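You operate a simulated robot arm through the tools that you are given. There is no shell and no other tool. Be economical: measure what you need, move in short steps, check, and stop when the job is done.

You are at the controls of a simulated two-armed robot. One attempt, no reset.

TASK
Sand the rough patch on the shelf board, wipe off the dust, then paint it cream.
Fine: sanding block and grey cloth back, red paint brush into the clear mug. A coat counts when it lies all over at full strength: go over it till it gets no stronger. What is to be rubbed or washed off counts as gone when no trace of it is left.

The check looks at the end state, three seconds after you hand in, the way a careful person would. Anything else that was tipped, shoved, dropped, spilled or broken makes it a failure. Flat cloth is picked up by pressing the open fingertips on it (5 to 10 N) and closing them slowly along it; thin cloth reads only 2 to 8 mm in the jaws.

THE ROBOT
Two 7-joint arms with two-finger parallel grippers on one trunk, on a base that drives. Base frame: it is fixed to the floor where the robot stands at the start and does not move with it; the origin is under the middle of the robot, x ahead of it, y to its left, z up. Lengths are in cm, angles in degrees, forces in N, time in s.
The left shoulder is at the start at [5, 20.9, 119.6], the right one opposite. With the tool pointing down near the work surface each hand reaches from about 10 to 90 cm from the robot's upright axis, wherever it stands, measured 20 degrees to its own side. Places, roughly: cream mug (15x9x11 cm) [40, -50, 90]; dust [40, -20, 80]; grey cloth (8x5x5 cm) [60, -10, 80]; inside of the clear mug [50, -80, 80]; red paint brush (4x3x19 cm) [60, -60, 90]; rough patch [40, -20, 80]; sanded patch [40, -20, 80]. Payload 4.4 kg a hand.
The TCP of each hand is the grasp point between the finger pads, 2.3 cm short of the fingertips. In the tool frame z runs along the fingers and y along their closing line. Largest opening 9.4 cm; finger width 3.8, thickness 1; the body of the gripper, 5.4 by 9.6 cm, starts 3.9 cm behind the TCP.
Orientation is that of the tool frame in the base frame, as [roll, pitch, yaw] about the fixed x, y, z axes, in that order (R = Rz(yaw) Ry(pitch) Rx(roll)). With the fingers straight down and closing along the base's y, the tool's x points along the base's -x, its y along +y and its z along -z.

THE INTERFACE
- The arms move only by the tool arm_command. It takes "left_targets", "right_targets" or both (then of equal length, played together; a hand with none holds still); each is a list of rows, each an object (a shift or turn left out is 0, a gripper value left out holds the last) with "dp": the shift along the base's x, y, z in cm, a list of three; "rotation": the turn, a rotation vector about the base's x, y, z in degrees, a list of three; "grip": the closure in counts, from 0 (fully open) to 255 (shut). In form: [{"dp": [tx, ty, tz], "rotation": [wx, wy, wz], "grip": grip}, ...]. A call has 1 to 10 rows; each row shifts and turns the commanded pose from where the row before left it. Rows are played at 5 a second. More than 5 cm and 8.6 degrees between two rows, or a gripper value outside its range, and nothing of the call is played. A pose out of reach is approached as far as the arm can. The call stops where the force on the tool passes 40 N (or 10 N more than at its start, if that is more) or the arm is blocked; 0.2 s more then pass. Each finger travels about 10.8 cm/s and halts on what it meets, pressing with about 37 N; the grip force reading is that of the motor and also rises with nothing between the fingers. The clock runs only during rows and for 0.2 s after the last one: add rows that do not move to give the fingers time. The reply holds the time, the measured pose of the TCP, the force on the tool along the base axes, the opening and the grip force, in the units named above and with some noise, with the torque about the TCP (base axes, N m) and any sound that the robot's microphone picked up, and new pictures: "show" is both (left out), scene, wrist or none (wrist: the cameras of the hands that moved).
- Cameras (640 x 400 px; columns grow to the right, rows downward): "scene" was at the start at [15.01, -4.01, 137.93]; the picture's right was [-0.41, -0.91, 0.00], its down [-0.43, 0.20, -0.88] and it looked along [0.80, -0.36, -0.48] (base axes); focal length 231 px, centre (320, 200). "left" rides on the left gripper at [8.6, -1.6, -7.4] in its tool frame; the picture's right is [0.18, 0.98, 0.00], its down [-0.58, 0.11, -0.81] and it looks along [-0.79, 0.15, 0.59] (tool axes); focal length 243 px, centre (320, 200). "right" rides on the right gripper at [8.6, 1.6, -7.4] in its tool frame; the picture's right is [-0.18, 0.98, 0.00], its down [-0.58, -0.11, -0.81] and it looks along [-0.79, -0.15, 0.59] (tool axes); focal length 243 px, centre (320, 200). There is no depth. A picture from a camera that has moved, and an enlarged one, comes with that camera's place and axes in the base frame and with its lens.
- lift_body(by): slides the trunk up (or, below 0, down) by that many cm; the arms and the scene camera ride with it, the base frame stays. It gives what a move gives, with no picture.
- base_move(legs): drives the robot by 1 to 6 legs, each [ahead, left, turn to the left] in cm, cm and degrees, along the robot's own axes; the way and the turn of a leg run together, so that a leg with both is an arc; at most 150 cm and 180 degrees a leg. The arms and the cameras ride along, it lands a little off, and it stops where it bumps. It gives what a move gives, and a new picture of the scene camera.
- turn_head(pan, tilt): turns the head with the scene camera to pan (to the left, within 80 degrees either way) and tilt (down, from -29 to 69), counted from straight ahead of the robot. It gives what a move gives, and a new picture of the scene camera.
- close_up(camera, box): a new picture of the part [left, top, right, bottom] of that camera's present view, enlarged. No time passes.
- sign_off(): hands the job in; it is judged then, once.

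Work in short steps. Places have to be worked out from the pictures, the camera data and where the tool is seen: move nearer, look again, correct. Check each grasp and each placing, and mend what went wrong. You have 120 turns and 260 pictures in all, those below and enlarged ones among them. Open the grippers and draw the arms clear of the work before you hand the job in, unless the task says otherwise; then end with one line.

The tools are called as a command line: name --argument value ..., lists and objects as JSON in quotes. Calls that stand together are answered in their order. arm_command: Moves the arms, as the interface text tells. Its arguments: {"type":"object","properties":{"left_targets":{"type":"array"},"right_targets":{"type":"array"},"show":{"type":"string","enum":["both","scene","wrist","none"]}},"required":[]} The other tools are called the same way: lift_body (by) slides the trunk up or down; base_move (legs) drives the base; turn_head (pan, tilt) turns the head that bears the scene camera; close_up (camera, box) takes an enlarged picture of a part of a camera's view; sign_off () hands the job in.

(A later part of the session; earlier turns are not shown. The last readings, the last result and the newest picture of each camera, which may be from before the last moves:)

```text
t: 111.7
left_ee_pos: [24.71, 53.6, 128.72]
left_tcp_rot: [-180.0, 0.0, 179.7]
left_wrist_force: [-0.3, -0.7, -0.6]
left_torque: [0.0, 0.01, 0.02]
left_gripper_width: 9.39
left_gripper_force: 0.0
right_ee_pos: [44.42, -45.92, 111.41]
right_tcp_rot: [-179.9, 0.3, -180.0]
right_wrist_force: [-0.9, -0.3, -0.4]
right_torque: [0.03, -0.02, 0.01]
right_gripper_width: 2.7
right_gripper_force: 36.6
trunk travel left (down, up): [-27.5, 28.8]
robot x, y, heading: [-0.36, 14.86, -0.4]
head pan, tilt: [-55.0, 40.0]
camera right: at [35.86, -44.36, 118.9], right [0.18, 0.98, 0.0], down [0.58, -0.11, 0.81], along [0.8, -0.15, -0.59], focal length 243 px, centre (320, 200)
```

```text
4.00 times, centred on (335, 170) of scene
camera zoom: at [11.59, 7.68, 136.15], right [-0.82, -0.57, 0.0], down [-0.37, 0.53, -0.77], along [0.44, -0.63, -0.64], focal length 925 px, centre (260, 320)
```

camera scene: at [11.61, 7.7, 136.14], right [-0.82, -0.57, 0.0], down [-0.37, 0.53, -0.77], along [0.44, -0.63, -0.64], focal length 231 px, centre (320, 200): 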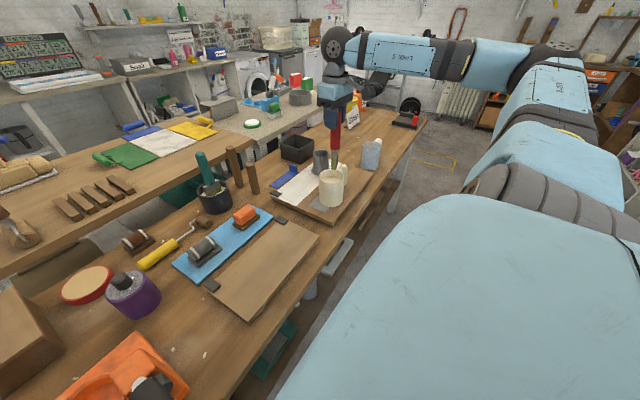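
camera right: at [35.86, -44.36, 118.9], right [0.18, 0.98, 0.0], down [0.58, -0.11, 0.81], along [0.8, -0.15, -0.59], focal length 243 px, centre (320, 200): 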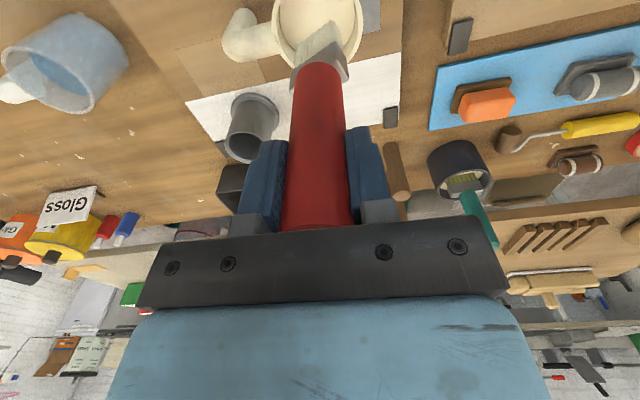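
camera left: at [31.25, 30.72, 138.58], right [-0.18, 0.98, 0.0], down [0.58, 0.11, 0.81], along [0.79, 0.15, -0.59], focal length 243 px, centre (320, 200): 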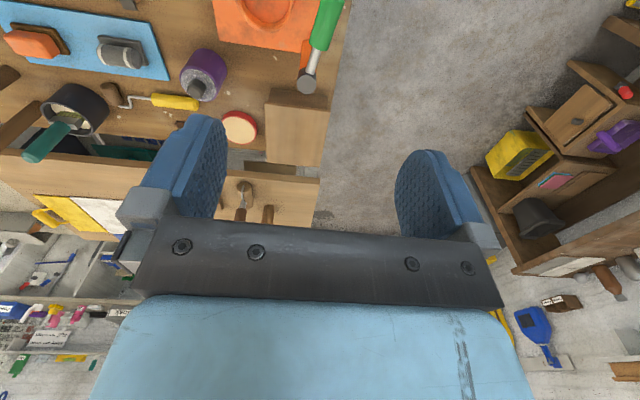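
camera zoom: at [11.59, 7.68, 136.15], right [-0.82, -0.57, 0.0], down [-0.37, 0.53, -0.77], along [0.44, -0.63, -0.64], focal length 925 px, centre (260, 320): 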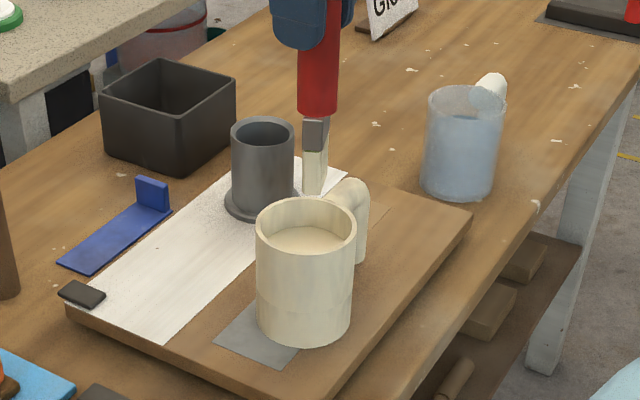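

The brush is loaded with cream. I'll carry it over to the patch.

arm_command --right_targets '[{"dp": [0, 0, 2]}, {"dp": [0, 4.4, 0]}, {"dp": [0, 4.4, 0]}, {"dp": [0, 4.4, 0]}, {"dp": [0, 4.4, 0]}, {"dp": [0, 4.4, 0]}, {"dp": [0, 4.4, 0]}, {"dp": [0, 4.5, -2]}, {"dp": [0, 0, -4]}, {"dp": [0, 0, -4]}]' --show "none"

turn_head --pan -40 --tilt 50

arm_command --right_targets '[{"dp": [0, 0, -3]}, {"dp": [0, 0, -1.5]}, {"dp": [0, 0, -0.5]}, {"dp": [0, 0, -0.3]}, {"dp": [0, 0, -0.2]}]' --show "none"

```text
t: 113.9
left_ee_pos: [24.83, 53.67, 128.55]
left_tcp_rot: [-180.0, 0.0, 179.7]
left_wrist_force: [-0.4, -0.2, -0.3]
left_torque: [-0.02, 0.0, -0.01]
left_gripper_width: 9.43
left_gripper_force: 0.0
right_ee_pos: [44.65, -15.04, 103.36]
right_tcp_rot: [-179.9, 0.3, -180.0]
right_wrist_force: [-0.8, 0.1, -0.8]
right_torque: [0.02, 0.03, 0.0]
right_gripper_width: 2.7
right_gripper_force: 37.6
trunk travel left (down, up): [-27.5, 28.8]
robot x, y, heading: [0.09, 14.77, -0.2]
head pan, tilt: [-55.0, 40.0]
```

```text
t: 114.7
left_ee_pos: [24.68, 53.57, 128.78]
left_tcp_rot: [179.9, 0.0, 179.6]
left_wrist_force: [0.4, 0.0, -0.1]
left_torque: [0.02, 0.01, -0.02]
left_gripper_width: 9.42
left_gripper_force: 0.1
right_ee_pos: [44.47, -15.12, 103.21]
right_tcp_rot: [-180.0, 0.5, -179.9]
right_wrist_force: [0.5, -0.5, -0.6]
right_torque: [0.02, 0.02, 0.0]
right_gripper_width: 2.7
right_gripper_force: 37.6
trunk travel left (down, up): [-27.5, 28.8]
robot x, y, heading: [-0.2, 14.85, -0.1]
head pan, tilt: [-40.0, 50.0]
camera scene: at [12.61, 9.68, 134.73], right [-0.65, -0.76, 0.0], down [-0.58, 0.5, -0.64], along [0.49, -0.42, -0.77], focal length 231 px, centre (320, 200)
```

scene: 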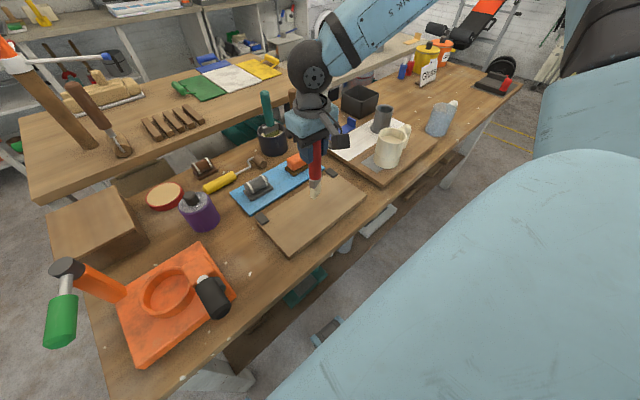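

```text
t: 115.9
left_ee_pos: [24.68, 53.69, 128.72]
left_tcp_rot: [-180.0, 0.0, 179.6]
left_wrist_force: [0.4, -0.1, -0.1]
left_torque: [0.0, -0.03, 0.02]
left_gripper_width: 9.39
left_gripper_force: 0.0
right_ee_pos: [44.42, -15.06, 97.97]
right_tcp_rot: [-179.8, 0.4, -179.9]
right_wrist_force: [-0.4, 0.4, -0.3]
right_torque: [-0.03, -0.01, 0.0]
right_gripper_width: 2.75
right_gripper_force: 37.2
trunk travel left (down, up): [-27.5, 28.8]
robot x, y, heading: [-0.23, 15.32, 0.0]
head pan, tilt: [-40.0, 50.0]
```

arm_command --right_targets '[{"dp": [0, 0, -0.15]}, {"dp": [0, 0, -0.15]}, {"dp": [0, 0, 0]}]' --show "none"

```text
t: 116.7
left_ee_pos: [24.71, 53.64, 128.75]
left_tcp_rot: [-180.0, 0.0, 179.7]
left_wrist_force: [0.2, 0.7, -0.3]
left_torque: [0.01, 0.0, 0.0]
left_gripper_width: 9.37
left_gripper_force: 0.0
right_ee_pos: [44.51, -15.17, 97.5]
right_tcp_rot: [-179.9, 0.4, -179.9]
right_wrist_force: [-0.4, 0.0, -0.4]
right_torque: [-0.01, -0.01, 0.0]
right_gripper_width: 2.7
right_gripper_force: 36.8
trunk travel left (down, up): [-27.5, 28.8]
robot x, y, heading: [0.46, 14.46, -0.3]
head pan, tilt: [-40.0, 50.0]
```

arm_command --right_targets '[{"dp": [0, 0, -0.15]}, {"dp": [0, 0, -0.15]}, {"dp": [0, 0, -0.1]}, {"dp": [0, 0, 0]}]' --show "none"

```text
t: 117.7
left_ee_pos: [24.64, 53.6, 128.71]
left_tcp_rot: [-180.0, 0.0, 179.7]
left_wrist_force: [0.6, -0.7, 0.3]
left_torque: [0.04, -0.02, -0.02]
left_gripper_width: 9.4
left_gripper_force: 0.0
right_ee_pos: [44.51, -15.02, 97.04]
right_tcp_rot: [-179.9, 0.4, -179.9]
right_wrist_force: [1.1, 0.6, -0.6]
right_torque: [-0.01, 0.01, -0.01]
right_gripper_width: 2.73
right_gripper_force: 36.9
trunk travel left (down, up): [-27.5, 28.8]
robot x, y, heading: [0.22, 15.09, -0.2]
head pan, tilt: [-40.0, 50.0]
```

arm_command --right_targets '[{"dp": [0, 0, -0.15]}, {"dp": [0, 0, -0.15]}, {"dp": [0, 0, -0.15]}, {"dp": [0, 0, 0]}]' --show "none"

close_up --camera "scene" --box '[270, 140, 370, 220]'

```text
t: 118.7
left_ee_pos: [24.7, 53.58, 128.7]
left_tcp_rot: [-180.0, 0.1, 179.8]
left_wrist_force: [-0.5, 0.2, 0.0]
left_torque: [-0.01, -0.01, 0.01]
left_gripper_width: 9.41
left_gripper_force: 0.1
right_ee_pos: [44.54, -15.09, 96.65]
right_tcp_rot: [-179.9, 0.2, -179.9]
right_wrist_force: [0.5, 0.3, -0.6]
right_torque: [-0.05, -0.03, 0.03]
right_gripper_width: 2.73
right_gripper_force: 36.9
trunk travel left (down, up): [-27.5, 28.8]
robot x, y, heading: [-0.29, 15.01, -0.1]
head pan, tilt: [-40.0, 50.0]
```

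```text
5.00 times, centred on (320, 180) of scene
camera zoom: at [12.62, 9.7, 134.73], right [-0.65, -0.76, 0.0], down [-0.58, 0.5, -0.64], along [0.49, -0.42, -0.77], focal length 1156 px, centre (320, 300)
```

zoom: 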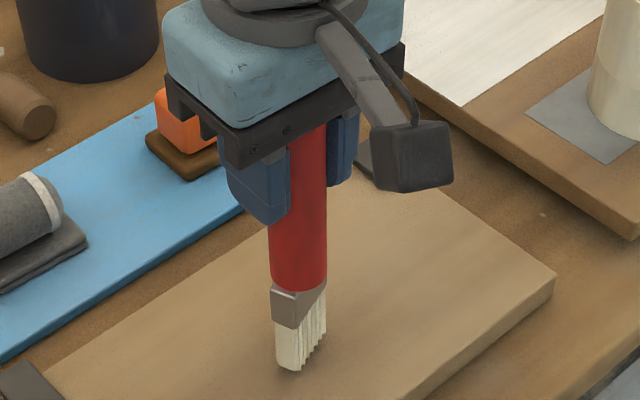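

arm_command --right_targets '[{"dp": [0, 0, -0.15]}, {"dp": [0, 0, -0.15]}, {"dp": [0, 0, -0.15]}, {"dp": [0, 0, 0]}]' --show "none"

```text
t: 119.7
left_ee_pos: [24.58, 53.68, 128.65]
left_tcp_rot: [-179.9, 0.1, 179.6]
left_wrist_force: [-0.8, -0.4, -0.1]
left_torque: [0.01, 0.0, -0.04]
left_gripper_width: 9.38
left_gripper_force: 0.1
right_ee_pos: [44.48, -15.06, 96.35]
right_tcp_rot: [-179.9, 0.3, -179.9]
right_wrist_force: [-0.6, -2.0, 8.4]
right_torque: [-0.23, -0.07, 0.03]
right_gripper_width: 2.7
right_gripper_force: 36.9
trunk travel left (down, up): [-27.5, 28.8]
robot x, y, heading: [-0.06, 14.67, -0.2]
head pan, tilt: [-40.0, 50.0]
```

Contact at TCP z≈96.35 with 8 N. Stroking along x.

arm_command --right_targets '[{"dp": [1.3, 0, 0]}, {"dp": [1.3, 0, 0]}, {"dp": [1.2, 0, 0]}, {"dp": [-1.3, 0, 0]}, {"dp": [-1.3, 0, 0]}, {"dp": [-1.3, 0, 0]}, {"dp": [-1.3, 0, 0]}, {"dp": [-1.3, 0, 0]}, {"dp": [-0.8, 0, 0]}]' --show "none"

close_up --camera "scene" --box '[270, 140, 370, 220]'

```text
t: 121.7
left_ee_pos: [24.66, 53.74, 128.77]
left_tcp_rot: [-179.9, -0.1, 179.8]
left_wrist_force: [0.6, 0.2, -0.5]
left_torque: [0.0, 0.02, 0.02]
left_gripper_width: 9.41
left_gripper_force: 0.1
right_ee_pos: [40.92, -15.1, 96.41]
right_tcp_rot: [-179.9, 0.4, -179.9]
right_wrist_force: [6.7, 0.0, 18.7]
right_torque: [0.06, -0.91, 0.01]
right_gripper_width: 2.68
right_gripper_force: 36.9
trunk travel left (down, up): [-27.5, 28.8]
robot x, y, heading: [-0.14, 14.69, 0.1]
head pan, tilt: [-40.0, 50.0]
```

```text
5.00 times, centred on (320, 180) of scene
camera zoom: at [12.55, 9.79, 134.75], right [-0.65, -0.76, 0.0], down [-0.58, 0.49, -0.64], along [0.49, -0.42, -0.77], focal length 1156 px, centre (320, 300)
```

zoom: 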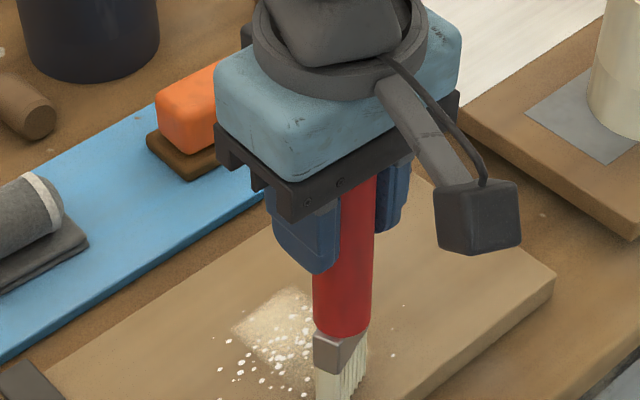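

Paint is going on. I'll continue with the neighbouring columns.

arm_command --right_targets '[{"dp": [0, 2, 0]}, {"dp": [1.5, 0, 0]}, {"dp": [1.5, 0, 0]}, {"dp": [1.5, 0, 0]}, {"dp": [1.5, 0, 0]}, {"dp": [1.3, 0, 0]}, {"dp": [0, 2, 0]}, {"dp": [-1.5, 0, 0]}, {"dp": [-1.5, 0, 0]}, {"dp": [-1.5, 0, 0]}]' --show "none"

arm_command --right_targets '[{"dp": [-1.5, 0, 0]}, {"dp": [-1.3, 0, 0]}, {"dp": [0, -2, 0]}, {"dp": [0, -2, 0]}, {"dp": [0, -2, 0]}, {"dp": [1.5, 0, 0]}, {"dp": [1.5, 0, 0]}, {"dp": [1.5, 0, 0]}, {"dp": [1.5, 0, 0]}, {"dp": [1.3, 0, 0]}]' --show "none"

arm_command --right_targets '[{"dp": [0, -2, 0]}, {"dp": [-1.5, 0, 0]}, {"dp": [-1.5, 0, 0]}, {"dp": [-1.5, 0, 0]}, {"dp": [-1.5, 0, 0]}, {"dp": [-1.3, 0, 0]}, {"dp": [0, 0, 3]}, {"dp": [3, 0, 3]}, {"dp": [4, 0, 2]}, {"dp": [4, 0, 0]}]' --show "wrist"

close_up --camera "scene" --box '[260, 140, 380, 260]'

```text
t: 123.9
left_ee_pos: [24.63, 53.75, 128.79]
left_tcp_rot: [-179.9, 0.2, 179.8]
left_wrist_force: [-0.4, 0.1, 0.3]
left_torque: [-0.01, 0.0, -0.02]
left_gripper_width: 9.4
left_gripper_force: 0.1
right_ee_pos: [43.78, -11.01, 96.41]
right_tcp_rot: [-179.8, 0.5, -179.9]
right_wrist_force: [6.6, 1.3, 17.3]
right_torque: [0.16, -0.86, -0.02]
right_gripper_width: 2.74
right_gripper_force: 37.3
trunk travel left (down, up): [-27.5, 28.8]
robot x, y, heading: [0.1, 14.82, -0.2]
head pan, tilt: [-40.0, 50.0]
```

```text
t: 126.1
left_ee_pos: [24.64, 53.66, 128.74]
left_tcp_rot: [-179.8, 0.1, 179.6]
left_wrist_force: [-0.8, -0.4, 0.2]
left_torque: [-0.03, -0.02, 0.0]
left_gripper_width: 9.4
left_gripper_force: 0.1
right_ee_pos: [48.25, -16.98, 96.33]
right_tcp_rot: [-179.8, 0.3, -179.9]
right_wrist_force: [-4.6, -0.4, 13.4]
right_torque: [-0.03, 0.7, 0.0]
right_gripper_width: 2.71
right_gripper_force: 37.4
trunk travel left (down, up): [-27.5, 28.8]
robot x, y, heading: [0.09, 15.11, -0.2]
head pan, tilt: [-40.0, 50.0]
```

```text
t: 128.3
left_ee_pos: [24.98, 53.72, 128.72]
left_tcp_rot: [-180.0, -0.1, 179.7]
left_wrist_force: [0.3, -0.2, -0.1]
left_torque: [0.01, 0.05, -0.03]
left_gripper_width: 9.37
left_gripper_force: 0.1
right_ee_pos: [52.11, -19.12, 104.11]
right_tcp_rot: [-179.9, 0.2, -179.9]
right_wrist_force: [-0.4, 0.0, -0.9]
right_torque: [0.0, -0.01, 0.0]
right_gripper_width: 2.72
right_gripper_force: 37.5
trunk travel left (down, up): [-27.5, 28.8]
robot x, y, heading: [0.12, 14.81, -0.6]
head pan, tilt: [-40.0, 50.0]
camera right: at [43.54, -17.41, 111.62], right [0.18, 0.98, 0.0], down [0.58, -0.11, 0.81], along [0.79, -0.15, -0.59], focal length 243 px, centre (320, 200)
```

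right: 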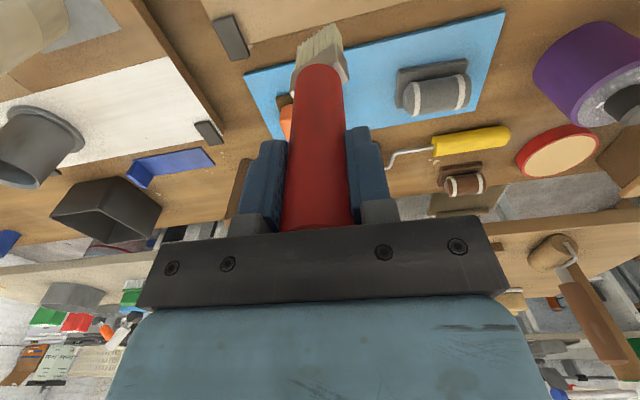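

```text
3.33 times, centred on (320, 200) of scene
camera zoom: at [12.79, 9.75, 134.71], right [-0.65, -0.76, 0.0], down [-0.59, 0.49, -0.64], along [0.49, -0.42, -0.77], focal length 771 px, centre (320, 200)
```

zoom: 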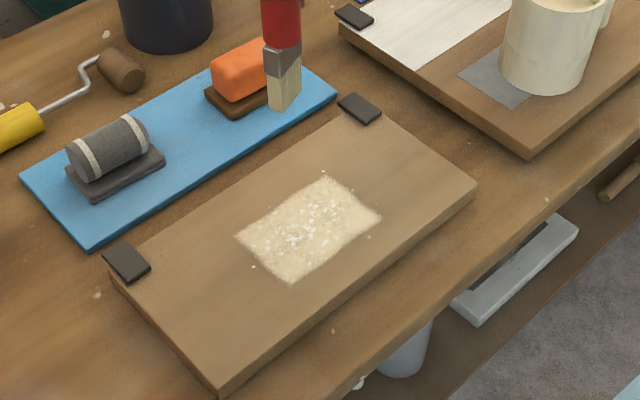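

A rectangular patch is covered but speckled. Zooming in to judge it.

close_up --camera "scene" --box '[290, 185, 346, 233]'

```text
8.33 times, centred on (318, 209) of scene
camera zoom: at [12.79, 9.75, 134.71], right [-0.65, -0.76, 0.0], down [-0.59, 0.49, -0.64], along [0.49, -0.42, -0.77], focal length 1927 px, centre (337, 125)
```

zoom: 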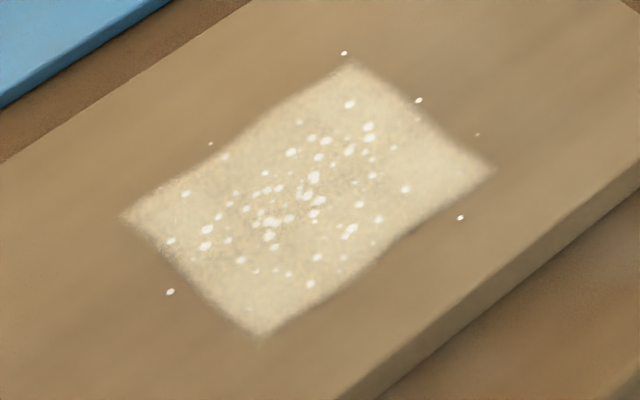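

The coat is still thin and the bristles look used up. I'll re-dip, going gently until the tip touches the mug floor.

arm_command --right_targets '[{"dp": [-2, 0, 4]}, {"dp": [-2, -3, 2.5]}, {"dp": [-2, -4, 0]}, {"dp": [-1.7, -4, 0]}, {"dp": [0, -4, 0]}, {"dp": [0, -4, 0]}, {"dp": [0, -4, 0]}, {"dp": [0, -3.9, 0]}, {"dp": [0, 0, -2]}]' --show "none"

arm_command --right_targets '[{"dp": [0, 0, -3]}, {"dp": [0, 0, -3]}, {"dp": [0, 0, -0.8]}, {"dp": [0, 0, -0.3]}, {"dp": [0, 0, -0.3]}, {"dp": [0, 0, 0]}, {"dp": [0, 0, 0]}, {"dp": [0, 0, 0]}]' --show "wrist"

close_up --camera "right" --box '[240, 0, 400, 130]'

```text
t: 130.3
left_ee_pos: [24.73, 53.63, 128.81]
left_tcp_rot: [-180.0, 0.1, 179.8]
left_wrist_force: [-0.6, -0.3, -1.7]
left_torque: [-0.02, 0.03, -0.01]
left_gripper_width: 9.38
left_gripper_force: 0.1
right_ee_pos: [44.42, -46.08, 108.73]
right_tcp_rot: [-179.8, 0.2, -179.9]
right_wrist_force: [0.3, -1.2, -0.1]
right_torque: [-0.01, -0.01, 0.01]
right_gripper_width: 2.74
right_gripper_force: 36.5
trunk travel left (down, up): [-27.5, 28.8]
robot x, y, heading: [-0.21, 15.02, -0.1]
head pan, tilt: [-40.0, 50.0]
```

```text
t: 132.1
left_ee_pos: [24.7, 53.61, 128.67]
left_tcp_rot: [180.0, 0.0, 179.8]
left_wrist_force: [0.6, 0.3, 0.6]
left_torque: [-0.02, 0.04, 0.02]
left_gripper_width: 9.4
left_gripper_force: 0.0
right_ee_pos: [44.32, -46.07, 101.37]
right_tcp_rot: [-180.0, 0.3, -180.0]
right_wrist_force: [-0.6, 0.3, -0.7]
right_torque: [-0.03, 0.0, 0.0]
right_gripper_width: 2.73
right_gripper_force: 37.1
trunk travel left (down, up): [-27.5, 28.8]
robot x, y, heading: [0.38, 14.74, -0.2]
head pan, tilt: [-40.0, 50.0]
camera right: at [35.7, -44.36, 108.8], right [0.18, 0.98, 0.0], down [0.58, -0.11, 0.81], along [0.8, -0.15, -0.59], focal length 243 px, centre (320, 200)
```

right: 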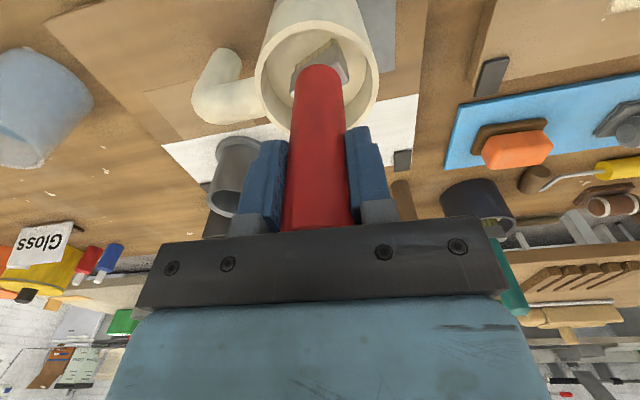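

```text
3.08 times, centred on (320, 65) of right
camera zoom: at [35.7, -44.36, 108.8], right [0.18, 0.98, 0.0], down [0.58, -0.11, 0.81], along [0.8, -0.15, -0.59], focal length 746 px, centre (320, 615)
```

zoom: 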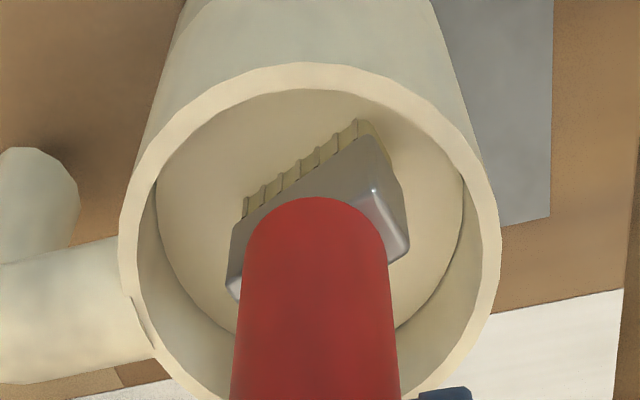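

arm_command --right_targets '[{"dp": [0, 0, -0.25]}, {"dp": [0, 0, -0.2]}, {"dp": [0, 0, 0]}, {"dp": [0, 0, 0]}]' --show "none"

close_up --camera "right" --box '[240, 0, 400, 130]'

```text
t: 133.1
left_ee_pos: [24.63, 53.8, 128.74]
left_tcp_rot: [-179.9, 0.1, 179.7]
left_wrist_force: [0.2, 0.0, -0.2]
left_torque: [-0.02, -0.03, 0.02]
left_gripper_width: 9.41
left_gripper_force: 0.0
right_ee_pos: [44.37, -45.96, 101.26]
right_tcp_rot: [-179.6, 0.6, -179.8]
right_wrist_force: [0.7, -2.5, 19.8]
right_torque: [-0.66, -0.26, 0.04]
right_gripper_width: 2.72
right_gripper_force: 36.9
trunk travel left (down, up): [-27.5, 28.8]
robot x, y, heading: [0.01, 14.79, -0.3]
head pan, tilt: [-40.0, 50.0]
```

```text
3.08 times, centred on (320, 65) of right
camera zoom: at [35.62, -44.24, 108.61], right [0.18, 0.98, 0.0], down [0.57, -0.1, 0.81], along [0.8, -0.15, -0.58], focal length 746 px, centre (320, 615)
```

zoom: 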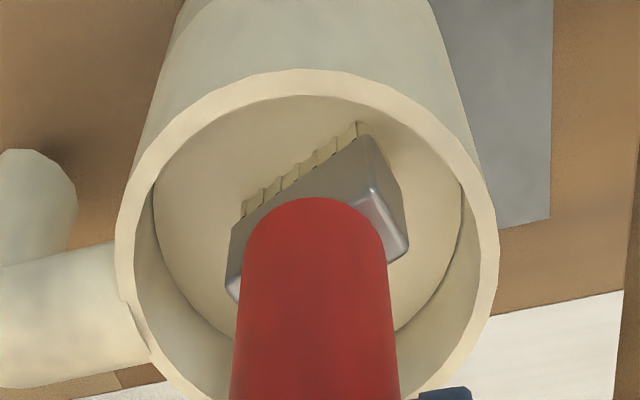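

The floor contact reloaded the brush (paler bristles). I'll lift out and return to the patch for a second coat.

arm_command --right_targets '[{"dp": [0, 0, 1]}, {"dp": [0, 0, 3]}, {"dp": [0, 0, 4]}, {"dp": [0, 0, 4]}, {"dp": [0, 4.6, 0]}, {"dp": [0, 4.6, 0]}, {"dp": [0, 4.6, 0]}, {"dp": [0, 4.6, 0]}, {"dp": [0, 4.6, 0]}, {"dp": [0, 4.6, 0]}]' --show "none"

arm_command --right_targets '[{"dp": [-2, 4.4, 0]}, {"dp": [-1.8, 4.4, -1]}, {"dp": [0, 0, -4]}, {"dp": [0, 0, -4]}, {"dp": [0, 0, -4]}, {"dp": [0, 0, -3]}, {"dp": [0, 0, -0.4]}, {"dp": [0, 0, 0]}]' --show "none"

```text
t: 135.3
left_ee_pos: [24.78, 53.73, 128.52]
left_tcp_rot: [-179.9, 0.0, 179.7]
left_wrist_force: [-0.1, 0.5, 0.1]
left_torque: [-0.02, -0.03, 0.0]
left_gripper_width: 9.4
left_gripper_force: 0.0
right_ee_pos: [44.29, -18.18, 112.87]
right_tcp_rot: [-179.8, 0.3, -180.0]
right_wrist_force: [-0.5, 0.1, -0.5]
right_torque: [-0.02, 0.05, 0.0]
right_gripper_width: 2.74
right_gripper_force: 37.2
trunk travel left (down, up): [-27.5, 28.8]
robot x, y, heading: [-0.34, 15.08, -0.4]
head pan, tilt: [-40.0, 50.0]
```

```text
t: 137.1
left_ee_pos: [24.7, 53.57, 128.84]
left_tcp_rot: [-179.9, 0.0, 179.7]
left_wrist_force: [-1.0, 1.0, 0.2]
left_torque: [0.01, 0.0, -0.01]
left_gripper_width: 9.4
left_gripper_force: 0.0
right_ee_pos: [40.42, -9.65, 96.46]
right_tcp_rot: [-179.9, 0.3, -179.9]
right_wrist_force: [0.4, -0.5, -1.6]
right_torque: [0.0, 0.01, 0.0]
right_gripper_width: 2.73
right_gripper_force: 37.3
trunk travel left (down, up): [-27.5, 28.8]
robot x, y, heading: [0.58, 14.61, -0.1]
head pan, tilt: [-40.0, 50.0]
```

arm_command --right_targets '[{"dp": [0, 0, -0.15]}, {"dp": [0, 0, -0.1]}, {"dp": [0, 0, 0]}]' --show "none"

```text
t: 137.9
left_ee_pos: [24.64, 53.64, 128.73]
left_tcp_rot: [179.9, 0.0, 179.7]
left_wrist_force: [0.6, 0.0, -0.3]
left_torque: [0.0, -0.02, -0.03]
left_gripper_width: 9.43
left_gripper_force: 0.0
right_ee_pos: [40.52, -9.65, 96.46]
right_tcp_rot: [-179.9, 0.4, -179.9]
right_wrist_force: [0.5, 0.1, 4.0]
right_torque: [0.0, -0.07, 0.02]
right_gripper_width: 2.69
right_gripper_force: 37.5
trunk travel left (down, up): [-27.5, 28.8]
robot x, y, heading: [-0.24, 14.94, -0.2]
head pan, tilt: [-40.0, 50.0]
```

Light contact of 4 N; pressing slightly more and painting columns from y -9.6 to -18.5.

arm_command --right_targets '[{"dp": [2.05, 0, -0.1]}, {"dp": [2.05, 0, 0]}, {"dp": [2.05, 0, 0]}, {"dp": [2.05, 0, 0]}, {"dp": [0, -1.7, 0]}, {"dp": [-2.05, 0, 0]}, {"dp": [-2.05, 0, 0]}, {"dp": [-2.05, 0, 0]}, {"dp": [-2.05, 0, 0]}, {"dp": [0, -1.7, 0]}]' --show "none"

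arm_command --right_targets '[{"dp": [2.05, 0, 0]}, {"dp": [2.05, 0, 0]}, {"dp": [2.05, 0, 0]}, {"dp": [2.05, 0, 0]}, {"dp": [0, -1.7, 0]}, {"dp": [-2.05, 0, 0]}, {"dp": [-2.05, 0, 0]}, {"dp": [-2.05, 0, 0]}, {"dp": [-2.05, 0, 0]}, {"dp": [0, -1.7, 0]}]' --show "none"

arm_command --right_targets '[{"dp": [2.05, 0, 0]}, {"dp": [2.05, 0, 0]}, {"dp": [2.05, 0, 0]}, {"dp": [2.05, 0, 0]}, {"dp": [0, -1.7, 0]}, {"dp": [-2.05, 0, 0]}, {"dp": [-2.05, 0, 0]}, {"dp": [-2.05, 0, 0]}, {"dp": [-2.05, 0, 0]}, {"dp": [0, 0, 3]}]' --show "none"

arm_command --right_targets '[{"dp": [3, 0, 3]}, {"dp": [4, 0, 2]}, {"dp": [4, -2, 0]}]' --show "none"

close_up --camera "scene" --box '[280, 170, 350, 240]'

```text
t: 140.1
left_ee_pos: [24.49, 53.73, 128.73]
left_tcp_rot: [-179.9, 0.1, 179.8]
left_wrist_force: [0.5, -0.7, 0.1]
left_torque: [0.01, -0.02, -0.04]
left_gripper_width: 9.4
left_gripper_force: 0.0
right_ee_pos: [40.28, -12.75, 96.34]
right_tcp_rot: [-179.9, 0.3, -179.9]
right_wrist_force: [-2.9, 12.1, 29.1]
right_torque: [1.73, 0.4, -0.07]
right_gripper_width: 2.72
right_gripper_force: 37.2
trunk travel left (down, up): [-27.5, 28.8]
robot x, y, heading: [-0.09, 15.37, -0.1]
head pan, tilt: [-40.0, 50.0]
```

```text
t: 142.3
left_ee_pos: [24.62, 53.52, 128.75]
left_tcp_rot: [179.9, 0.0, 179.7]
left_wrist_force: [1.1, -0.5, -0.1]
left_torque: [0.02, 0.0, 0.04]
left_gripper_width: 9.41
left_gripper_force: 0.0
right_ee_pos: [40.45, -16.47, 96.08]
right_tcp_rot: [-179.8, 0.5, -179.9]
right_wrist_force: [0.1, -0.8, -0.4]
right_torque: [-0.01, -0.02, -0.03]
right_gripper_width: 2.68
right_gripper_force: 36.8
trunk travel left (down, up): [-27.5, 28.8]
robot x, y, heading: [0.14, 15.15, -0.4]
head pan, tilt: [-40.0, 50.0]
```

```text
t: 144.5
left_ee_pos: [24.59, 53.67, 128.76]
left_tcp_rot: [180.0, 0.1, 179.8]
left_wrist_force: [-0.8, 0.4, -0.2]
left_torque: [-0.01, -0.02, -0.02]
left_gripper_width: 9.39
left_gripper_force: 0.1
right_ee_pos: [40.41, -18.09, 99.15]
right_tcp_rot: [-180.0, 0.4, -180.0]
right_wrist_force: [0.2, -0.2, -0.3]
right_torque: [0.05, -0.02, 0.01]
right_gripper_width: 2.73
right_gripper_force: 36.7
trunk travel left (down, up): [-27.5, 28.8]
robot x, y, heading: [-0.16, 14.94, -0.1]
head pan, tilt: [-40.0, 50.0]
```

```text
t: 145.3
left_ee_pos: [24.85, 53.58, 128.62]
left_tcp_rot: [179.9, -0.2, 179.7]
left_wrist_force: [0.0, -0.3, 1.0]
left_torque: [0.03, 0.02, 0.02]
left_gripper_width: 9.38
left_gripper_force: 0.1
right_ee_pos: [51.72, -20.22, 104.1]
right_tcp_rot: [-179.9, 0.3, -180.0]
right_wrist_force: [0.2, -0.4, -0.6]
right_torque: [-0.02, 0.02, 0.01]
right_gripper_width: 2.72
right_gripper_force: 37.9
trunk travel left (down, up): [-27.5, 28.8]
robot x, y, heading: [0.37, 14.89, -0.5]
head pan, tilt: [-40.0, 50.0]
```

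```text
5.71 times, centred on (315, 205) of scene
camera zoom: at [12.72, 9.59, 134.71], right [-0.65, -0.76, 0.0], down [-0.59, 0.5, -0.64], along [0.49, -0.41, -0.77], focal length 1321 px, centre (349, 171)
```

zoom: 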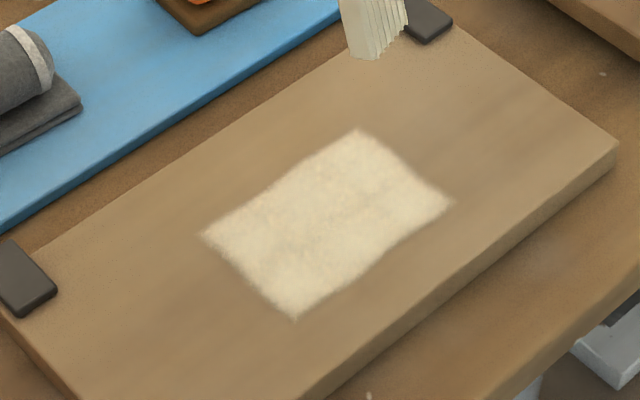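

The patch is now evenly cream and the specks are gone, but still a little thin on the right. The brush also slipped up slightly. I'll reload and give another coat, biased to y -12 to -20.

arm_command --right_targets '[{"dp": [-2, 0, 4]}, {"dp": [-2, -3, 2.5]}, {"dp": [-2, -4, 0]}, {"dp": [-1.3, -4, 0]}, {"dp": [0, -4, 0]}, {"dp": [0, -4, 0]}, {"dp": [0, -4, 0]}, {"dp": [0, -2.8, 0]}, {"dp": [0, 0, -2]}, {"dp": [0, 0, -3]}]' --show "none"

arm_command --right_targets '[{"dp": [0, 0, -3]}, {"dp": [0, 0, -1]}, {"dp": [0, 0, -0.3]}, {"dp": [0, 0, -0.2]}, {"dp": [0, 0, -0.2]}, {"dp": [0, 0, 0]}]' --show "none"

close_up --camera "right" --box '[240, 0, 400, 130]'

```text
t: 147.5
left_ee_pos: [24.61, 53.56, 128.72]
left_tcp_rot: [180.0, -0.1, 179.8]
left_wrist_force: [0.5, 0.3, -0.3]
left_torque: [0.01, -0.02, 0.03]
left_gripper_width: 9.39
left_gripper_force: 0.0
right_ee_pos: [44.28, -45.94, 105.43]
right_tcp_rot: [-179.9, 0.3, -179.9]
right_wrist_force: [0.7, 0.1, 0.0]
right_torque: [0.03, 0.01, 0.03]
right_gripper_width: 2.71
right_gripper_force: 36.8
trunk travel left (down, up): [-27.5, 28.8]
robot x, y, heading: [0.01, 14.88, -0.3]
head pan, tilt: [-40.0, 50.0]
```

```text
t: 148.9
left_ee_pos: [24.84, 53.62, 128.71]
left_tcp_rot: [-180.0, 0.0, 179.8]
left_wrist_force: [-0.3, 0.0, 0.2]
left_torque: [-0.02, -0.01, -0.02]
left_gripper_width: 9.39
left_gripper_force: 0.1
right_ee_pos: [44.13, -45.98, 100.99]
right_tcp_rot: [-179.9, 0.4, -179.9]
right_wrist_force: [-1.6, -0.1, 1.5]
right_torque: [-0.03, 0.12, 0.01]
right_gripper_width: 2.72
right_gripper_force: 37.2
trunk travel left (down, up): [-27.5, 28.8]
robot x, y, heading: [0.33, 15.09, -0.4]
head pan, tilt: [-40.0, 50.0]
```

```text
3.08 times, centred on (320, 65) of right
camera zoom: at [35.59, -44.24, 108.41], right [0.18, 0.98, 0.0], down [0.58, -0.11, 0.81], along [0.8, -0.15, -0.59], focal length 746 px, centre (320, 615)
```

zoom: 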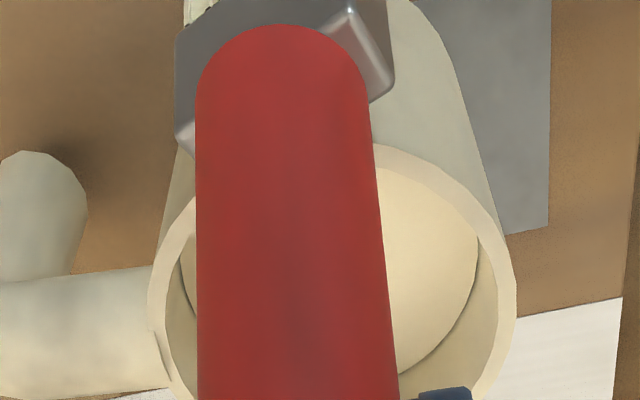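

The brush has tilted in the grip and may be outside the mug on the near side. I'll check the scene before moving.

close_up --camera "scene" --box '[330, 80, 450, 200]'

```text
3.33 times, centred on (390, 140) of scene
camera zoom: at [12.6, 9.7, 134.73], right [-0.65, -0.76, 0.0], down [-0.58, 0.5, -0.64], along [0.49, -0.42, -0.77], focal length 771 px, centre (87, 400)
```

zoom: 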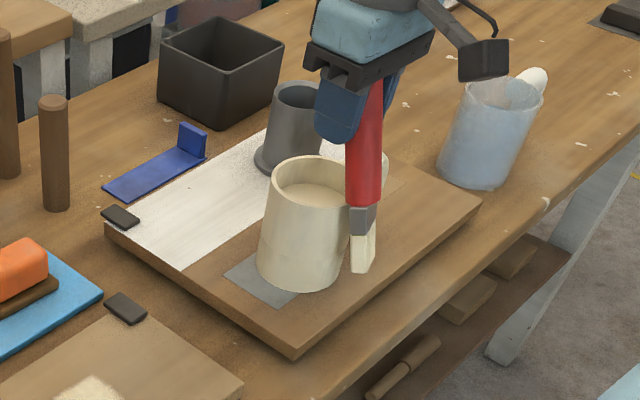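

The brush is tilted about 23° (tip toward the robot) and slid down in front of the mug, which seems to have stayed put. I'll back away, raise, and tilt the hand so the brush is vertical again.

arm_command --right_targets '[{"dp": [-2, 0, 0]}, {"dp": [-2, 0, 1]}, {"dp": [-1, 0, 4]}, {"dp": [0, 0, 4]}, {"dp": [0, 0, 4]}, {"dp": [0, 0, 1], "rotation": [0, -8, 0]}, {"rotation": [0, -8, 0]}, {"rotation": [0, -7, 0]}]' --show "wrist"

turn_head --pan -55 --tilt 38

close_up --camera "scene" --box '[260, 90, 420, 230]'

```text
t: 150.7
left_ee_pos: [24.65, 53.61, 128.7]
left_tcp_rot: [180.0, 0.0, 179.8]
left_wrist_force: [-0.4, 0.5, 0.2]
left_torque: [0.0, 0.01, 0.0]
left_gripper_width: 9.41
left_gripper_force: 0.2
right_ee_pos: [39.16, -45.97, 115.04]
right_tcp_rot: [-180.0, 23.5, -179.9]
right_wrist_force: [-1.1, -0.4, -0.3]
right_torque: [0.0, -0.05, 0.01]
right_gripper_width: 2.71
right_gripper_force: 37.1
trunk travel left (down, up): [-27.5, 28.8]
robot x, y, heading: [0.1, 14.93, -0.3]
head pan, tilt: [-40.0, 50.0]
camera right: at [28.31, -44.26, 118.52], right [0.17, 0.98, 0.07], down [0.21, -0.11, 0.97], along [0.96, -0.15, -0.23], focal length 243 px, centre (320, 200)
```

right: 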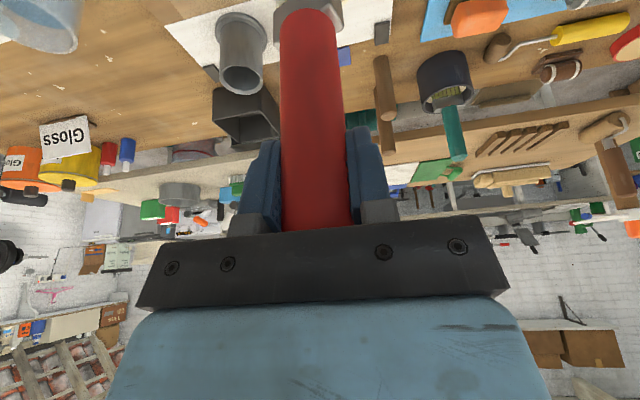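

```text
t: 151.5
left_ee_pos: [24.75, 53.46, 128.69]
left_tcp_rot: [179.9, 0.1, 179.7]
left_wrist_force: [0.1, 0.1, 0.0]
left_torque: [0.02, -0.01, -0.04]
left_gripper_width: 9.39
left_gripper_force: 0.1
right_ee_pos: [39.29, -46.04, 115.12]
right_tcp_rot: [-179.9, 23.2, 180.0]
right_wrist_force: [-0.5, -0.3, -1.8]
right_torque: [0.03, 0.01, -0.06]
right_gripper_width: 2.71
right_gripper_force: 36.8
trunk travel left (down, up): [-27.5, 28.8]
robot x, y, heading: [-0.01, 15.0, -0.3]
head pan, tilt: [-55.0, 38.0]
camera scene: at [11.68, 7.59, 136.44], right [-0.82, -0.57, 0.0], down [-0.35, 0.51, -0.79], along [0.45, -0.65, -0.62], focal length 231 px, centre (320, 200)
```

scene: 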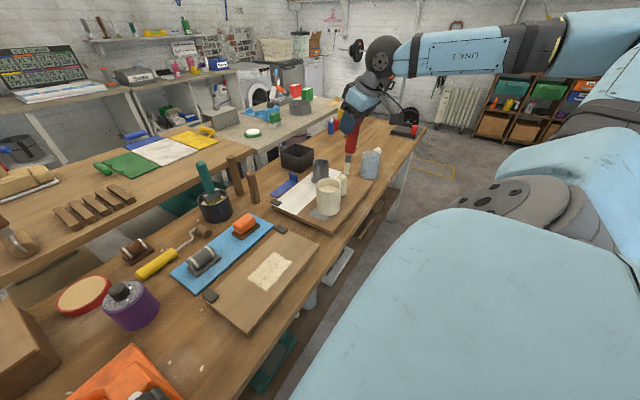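

```text
2.86 times, centred on (340, 160) of scene
camera zoom: at [11.68, 7.59, 136.44], right [-0.82, -0.57, 0.0], down [-0.35, 0.51, -0.79], along [0.45, -0.65, -0.62], focal length 661 px, centre (263, 314)
```

zoom: 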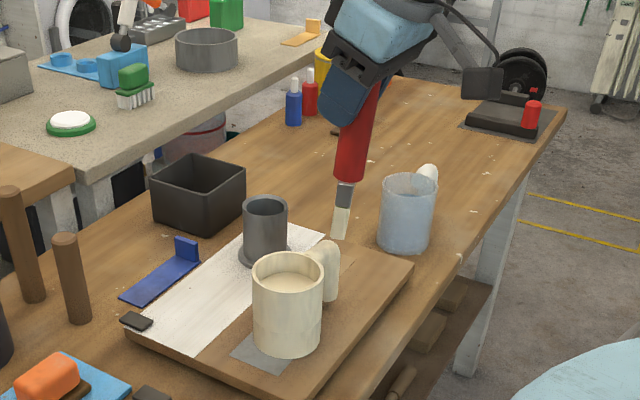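

The brush is now nearly vertical, its tip about 15 cm below the TCP. I'll move over the mug and view it before descending.

arm_command --right_targets '[{"dp": [2.4, 0, -1]}, {"dp": [2.4, -0.2, -1.5]}, {"dp": [0, 0, -1.5]}]' --show "wrist"

close_up --camera "scene" --box '[295, 120, 375, 220]'

close_up --camera "right" --box '[240, 0, 400, 100]'

```text
t: 152.3
left_ee_pos: [24.62, 53.59, 128.75]
left_tcp_rot: [-179.9, 0.0, 179.7]
left_wrist_force: [-0.5, 0.1, 0.2]
left_torque: [-0.03, -0.05, 0.0]
left_gripper_width: 9.4
left_gripper_force: 0.0
right_ee_pos: [44.06, -46.04, 110.98]
right_tcp_rot: [-179.8, 23.4, -179.9]
right_wrist_force: [-1.3, -0.1, -1.8]
right_torque: [0.01, -0.02, 0.05]
right_gripper_width: 2.72
right_gripper_force: 37.2
trunk travel left (down, up): [-27.5, 28.8]
robot x, y, heading: [-0.34, 15.04, -0.4]
head pan, tilt: [-55.0, 38.0]
camera right: at [33.2, -44.48, 114.44], right [0.17, 0.98, 0.07], down [0.21, -0.11, 0.97], along [0.96, -0.15, -0.23], focal length 243 px, centre (320, 200)
```

right: 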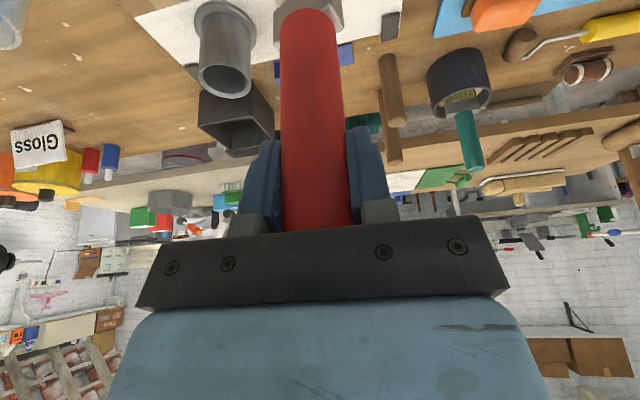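

```text
4.00 times, centred on (335, 170) of scene
camera zoom: at [11.63, 7.61, 136.45], right [-0.82, -0.57, 0.0], down [-0.35, 0.51, -0.79], along [0.45, -0.65, -0.62], focal length 925 px, centre (260, 320)
```

zoom: 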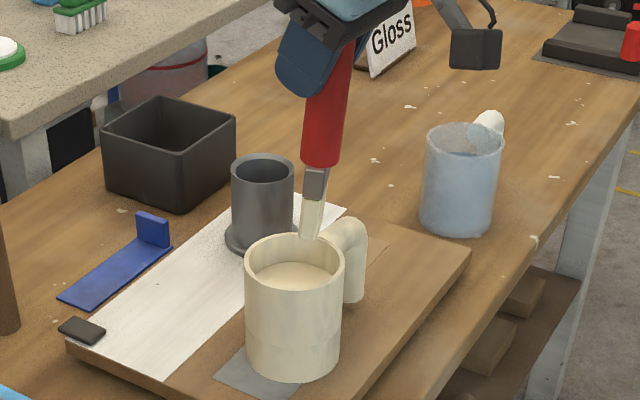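

```text
4.00 times, centred on (320, 50) of right
camera zoom: at [33.2, -44.48, 114.44], right [0.17, 0.98, 0.07], down [0.21, -0.11, 0.97], along [0.96, -0.15, -0.23], focal length 970 px, centre (320, 800)
```

zoom: 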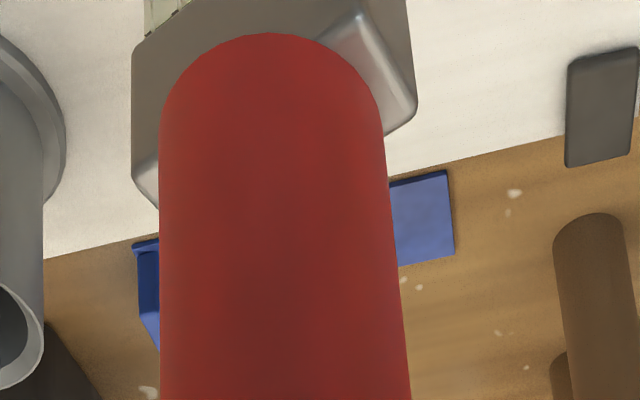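

In the scene view the tip is about 1 cm left/near of centre. I'll shift +1.1 in x and lower just into the mouth, then check.

arm_command --right_targets '[{"dp": [1.1, 0.1, 0]}, {"dp": [0, 0, -2]}, {"dp": [0, 0, -1.8]}, {"dp": [0, 0, 0]}]' --show "none"

close_up --camera "scene" --box '[305, 150, 365, 220]'

```text
t: 153.3
left_ee_pos: [24.78, 53.57, 128.67]
left_tcp_rot: [179.9, 0.0, 179.7]
left_wrist_force: [-0.5, 0.3, -0.1]
left_torque: [0.04, 0.02, -0.02]
left_gripper_width: 9.41
left_gripper_force: 0.1
right_ee_pos: [45.01, -45.94, 107.27]
right_tcp_rot: [-179.9, 23.4, -179.9]
right_wrist_force: [0.7, -0.1, 0.2]
right_torque: [-0.03, 0.0, 0.02]
right_gripper_width: 2.74
right_gripper_force: 36.7
trunk travel left (down, up): [-27.5, 28.8]
robot x, y, heading: [-0.14, 15.12, -0.2]
head pan, tilt: [-55.0, 38.0]
```

```text
5.71 times, centred on (335, 185) of scene
camera zoom: at [11.65, 7.59, 136.45], right [-0.82, -0.57, 0.0], down [-0.35, 0.51, -0.79], along [0.45, -0.65, -0.62], focal length 1321 px, centre (234, 286)
```

zoom: 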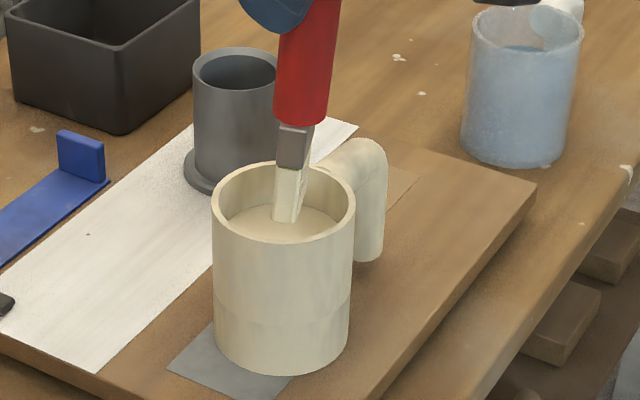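

The tip is inside the mug. Descending gently to the floor.

arm_command --right_targets '[{"dp": [0, 0, -2.5]}, {"dp": [0, 0, -1.5]}, {"dp": [0, 0, -0.5]}, {"dp": [0, 0, -0.3]}, {"dp": [0, 0, -0.3]}, {"dp": [0, 0, 0]}]' --show "none"

close_up --camera "scene" --box '[305, 150, 365, 220]'

```text
t: 154.7
left_ee_pos: [24.74, 53.6, 128.69]
left_tcp_rot: [-179.9, 0.0, 179.6]
left_wrist_force: [-0.3, -0.7, -0.5]
left_torque: [0.02, 0.02, 0.01]
left_gripper_width: 9.39
left_gripper_force: 0.0
right_ee_pos: [45.13, -45.97, 102.04]
right_tcp_rot: [-179.9, 23.4, -179.9]
right_wrist_force: [0.4, 0.5, 0.0]
right_torque: [-0.02, -0.01, 0.0]
right_gripper_width: 2.7
right_gripper_force: 37.1
trunk travel left (down, up): [-27.5, 28.8]
robot x, y, heading: [0.4, 15.21, -0.5]
head pan, tilt: [-55.0, 38.0]
```

```text
5.71 times, centred on (335, 185) of scene
camera zoom: at [11.66, 7.58, 136.45], right [-0.82, -0.57, 0.0], down [-0.35, 0.51, -0.79], along [0.45, -0.65, -0.62], focal length 1321 px, centre (234, 286)
```

zoom: 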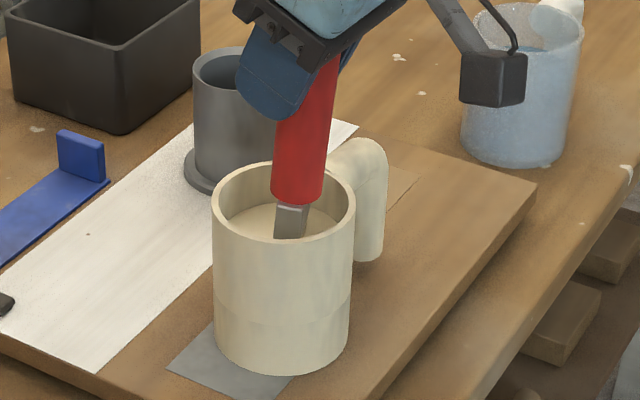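

arm_command --right_targets '[{"dp": [0, 0, -0.3]}, {"dp": [0, 0, -0.3]}, {"dp": [0, 0, -0.2]}, {"dp": [0, 0, 0]}]' --show "none"

```text
t: 155.7
left_ee_pos: [24.52, 53.79, 128.76]
left_tcp_rot: [-179.9, 0.0, 179.7]
left_wrist_force: [0.7, 0.4, 0.0]
left_torque: [-0.01, -0.01, 0.0]
left_gripper_width: 9.38
left_gripper_force: 0.0
right_ee_pos: [45.01, -45.85, 101.74]
right_tcp_rot: [-179.6, 23.6, -179.9]
right_wrist_force: [-1.1, -3.9, 26.9]
right_torque: [-0.21, 0.42, 0.01]
right_gripper_width: 2.72
right_gripper_force: 37.1
trunk travel left (down, up): [-27.5, 28.8]
robot x, y, heading: [0.2, 15.15, -0.2]
head pan, tilt: [-55.0, 38.0]
```

Loaded again (floor contact at 101.85, so the board should be at ~96.95). I'll lift out and head to the patch, this time stroking along y, which the grip resists better.

arm_command --right_targets '[{"dp": [0, 0, 1]}, {"dp": [0, 0, 4]}, {"dp": [0, 0, 4]}, {"dp": [0, 0, 3]}, {"dp": [0, 4.6, 0]}, {"dp": [0, 4.6, 0]}, {"dp": [0, 4.6, 0]}, {"dp": [0, 4.6, 0]}, {"dp": [0, 4.6, 0]}, {"dp": [-2, 2, 0]}]' --show "none"

turn_head --pan -40 --tilt 50

arm_command --right_targets '[{"dp": [-2.3, 0, -4]}, {"dp": [0, 0, -4]}, {"dp": [0, 0, -4]}, {"dp": [0, 0, -3]}, {"dp": [0, 0, -0.8]}, {"dp": [0, 0, -0.3]}]' --show "none"

close_up --camera "scene" --box '[270, 140, 370, 240]'

```text
t: 157.9
left_ee_pos: [24.6, 53.65, 128.72]
left_tcp_rot: [-180.0, 0.1, 179.8]
left_wrist_force: [0.5, 0.4, 0.4]
left_torque: [0.05, -0.02, 0.02]
left_gripper_width: 9.38
left_gripper_force: 0.0
right_ee_pos: [43.03, -20.95, 113.32]
right_tcp_rot: [-179.9, 23.4, -179.8]
right_wrist_force: [-0.4, -0.3, -0.3]
right_torque: [0.0, -0.03, 0.01]
right_gripper_width: 2.71
right_gripper_force: 36.9
trunk travel left (down, up): [-27.5, 28.8]
robot x, y, heading: [-0.2, 14.84, -0.3]
head pan, tilt: [-55.0, 38.0]
```

```text
t: 158.6
left_ee_pos: [24.79, 53.6, 128.65]
left_tcp_rot: [-180.0, -0.1, 179.8]
left_wrist_force: [1.0, 0.1, -0.5]
left_torque: [0.01, 0.01, -0.03]
left_gripper_width: 9.41
left_gripper_force: 0.1
right_ee_pos: [43.14, -21.1, 113.31]
right_tcp_rot: [-179.8, 23.3, -179.9]
right_wrist_force: [-0.8, 0.3, -1.0]
right_torque: [0.0, 0.0, 0.0]
right_gripper_width: 2.69
right_gripper_force: 36.9
trunk travel left (down, up): [-27.5, 28.8]
robot x, y, heading: [0.42, 14.76, -0.3]
head pan, tilt: [-40.0, 50.0]
camera scene: at [12.63, 9.69, 134.73], right [-0.65, -0.76, 0.0], down [-0.58, 0.5, -0.64], along [0.49, -0.42, -0.77], focal length 231 px, centre (320, 200)
```

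scene: 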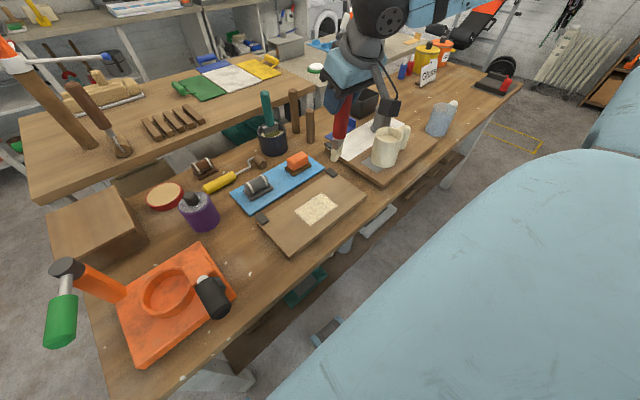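

```text
t: 160.0
left_ee_pos: [24.81, 53.59, 128.65]
left_tcp_rot: [180.0, 0.0, 179.6]
left_wrist_force: [0.7, 0.5, 0.6]
left_torque: [0.01, 0.02, 0.03]
left_gripper_width: 9.39
left_gripper_force: 0.1
right_ee_pos: [40.92, -20.97, 97.3]
right_tcp_rot: [-179.8, 23.4, -179.9]
right_wrist_force: [-0.1, 1.2, -1.2]
right_torque: [-0.01, 0.02, 0.04]
right_gripper_width: 2.71
right_gripper_force: 36.9
trunk travel left (down, up): [-27.5, 28.8]
robot x, y, heading: [0.23, 15.0, -0.4]
head pan, tilt: [-40.0, 50.0]
```

```text
4.00 times, centred on (320, 190) of scene
camera zoom: at [12.64, 9.69, 134.73], right [-0.65, -0.76, 0.0], down [-0.58, 0.5, -0.64], along [0.49, -0.42, -0.77], focal length 925 px, centre (320, 240)
```

zoom: 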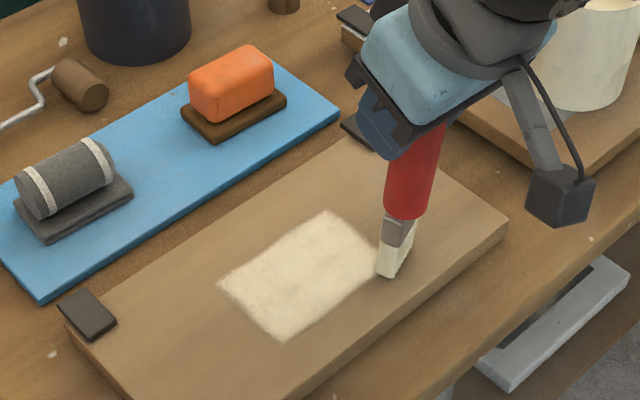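

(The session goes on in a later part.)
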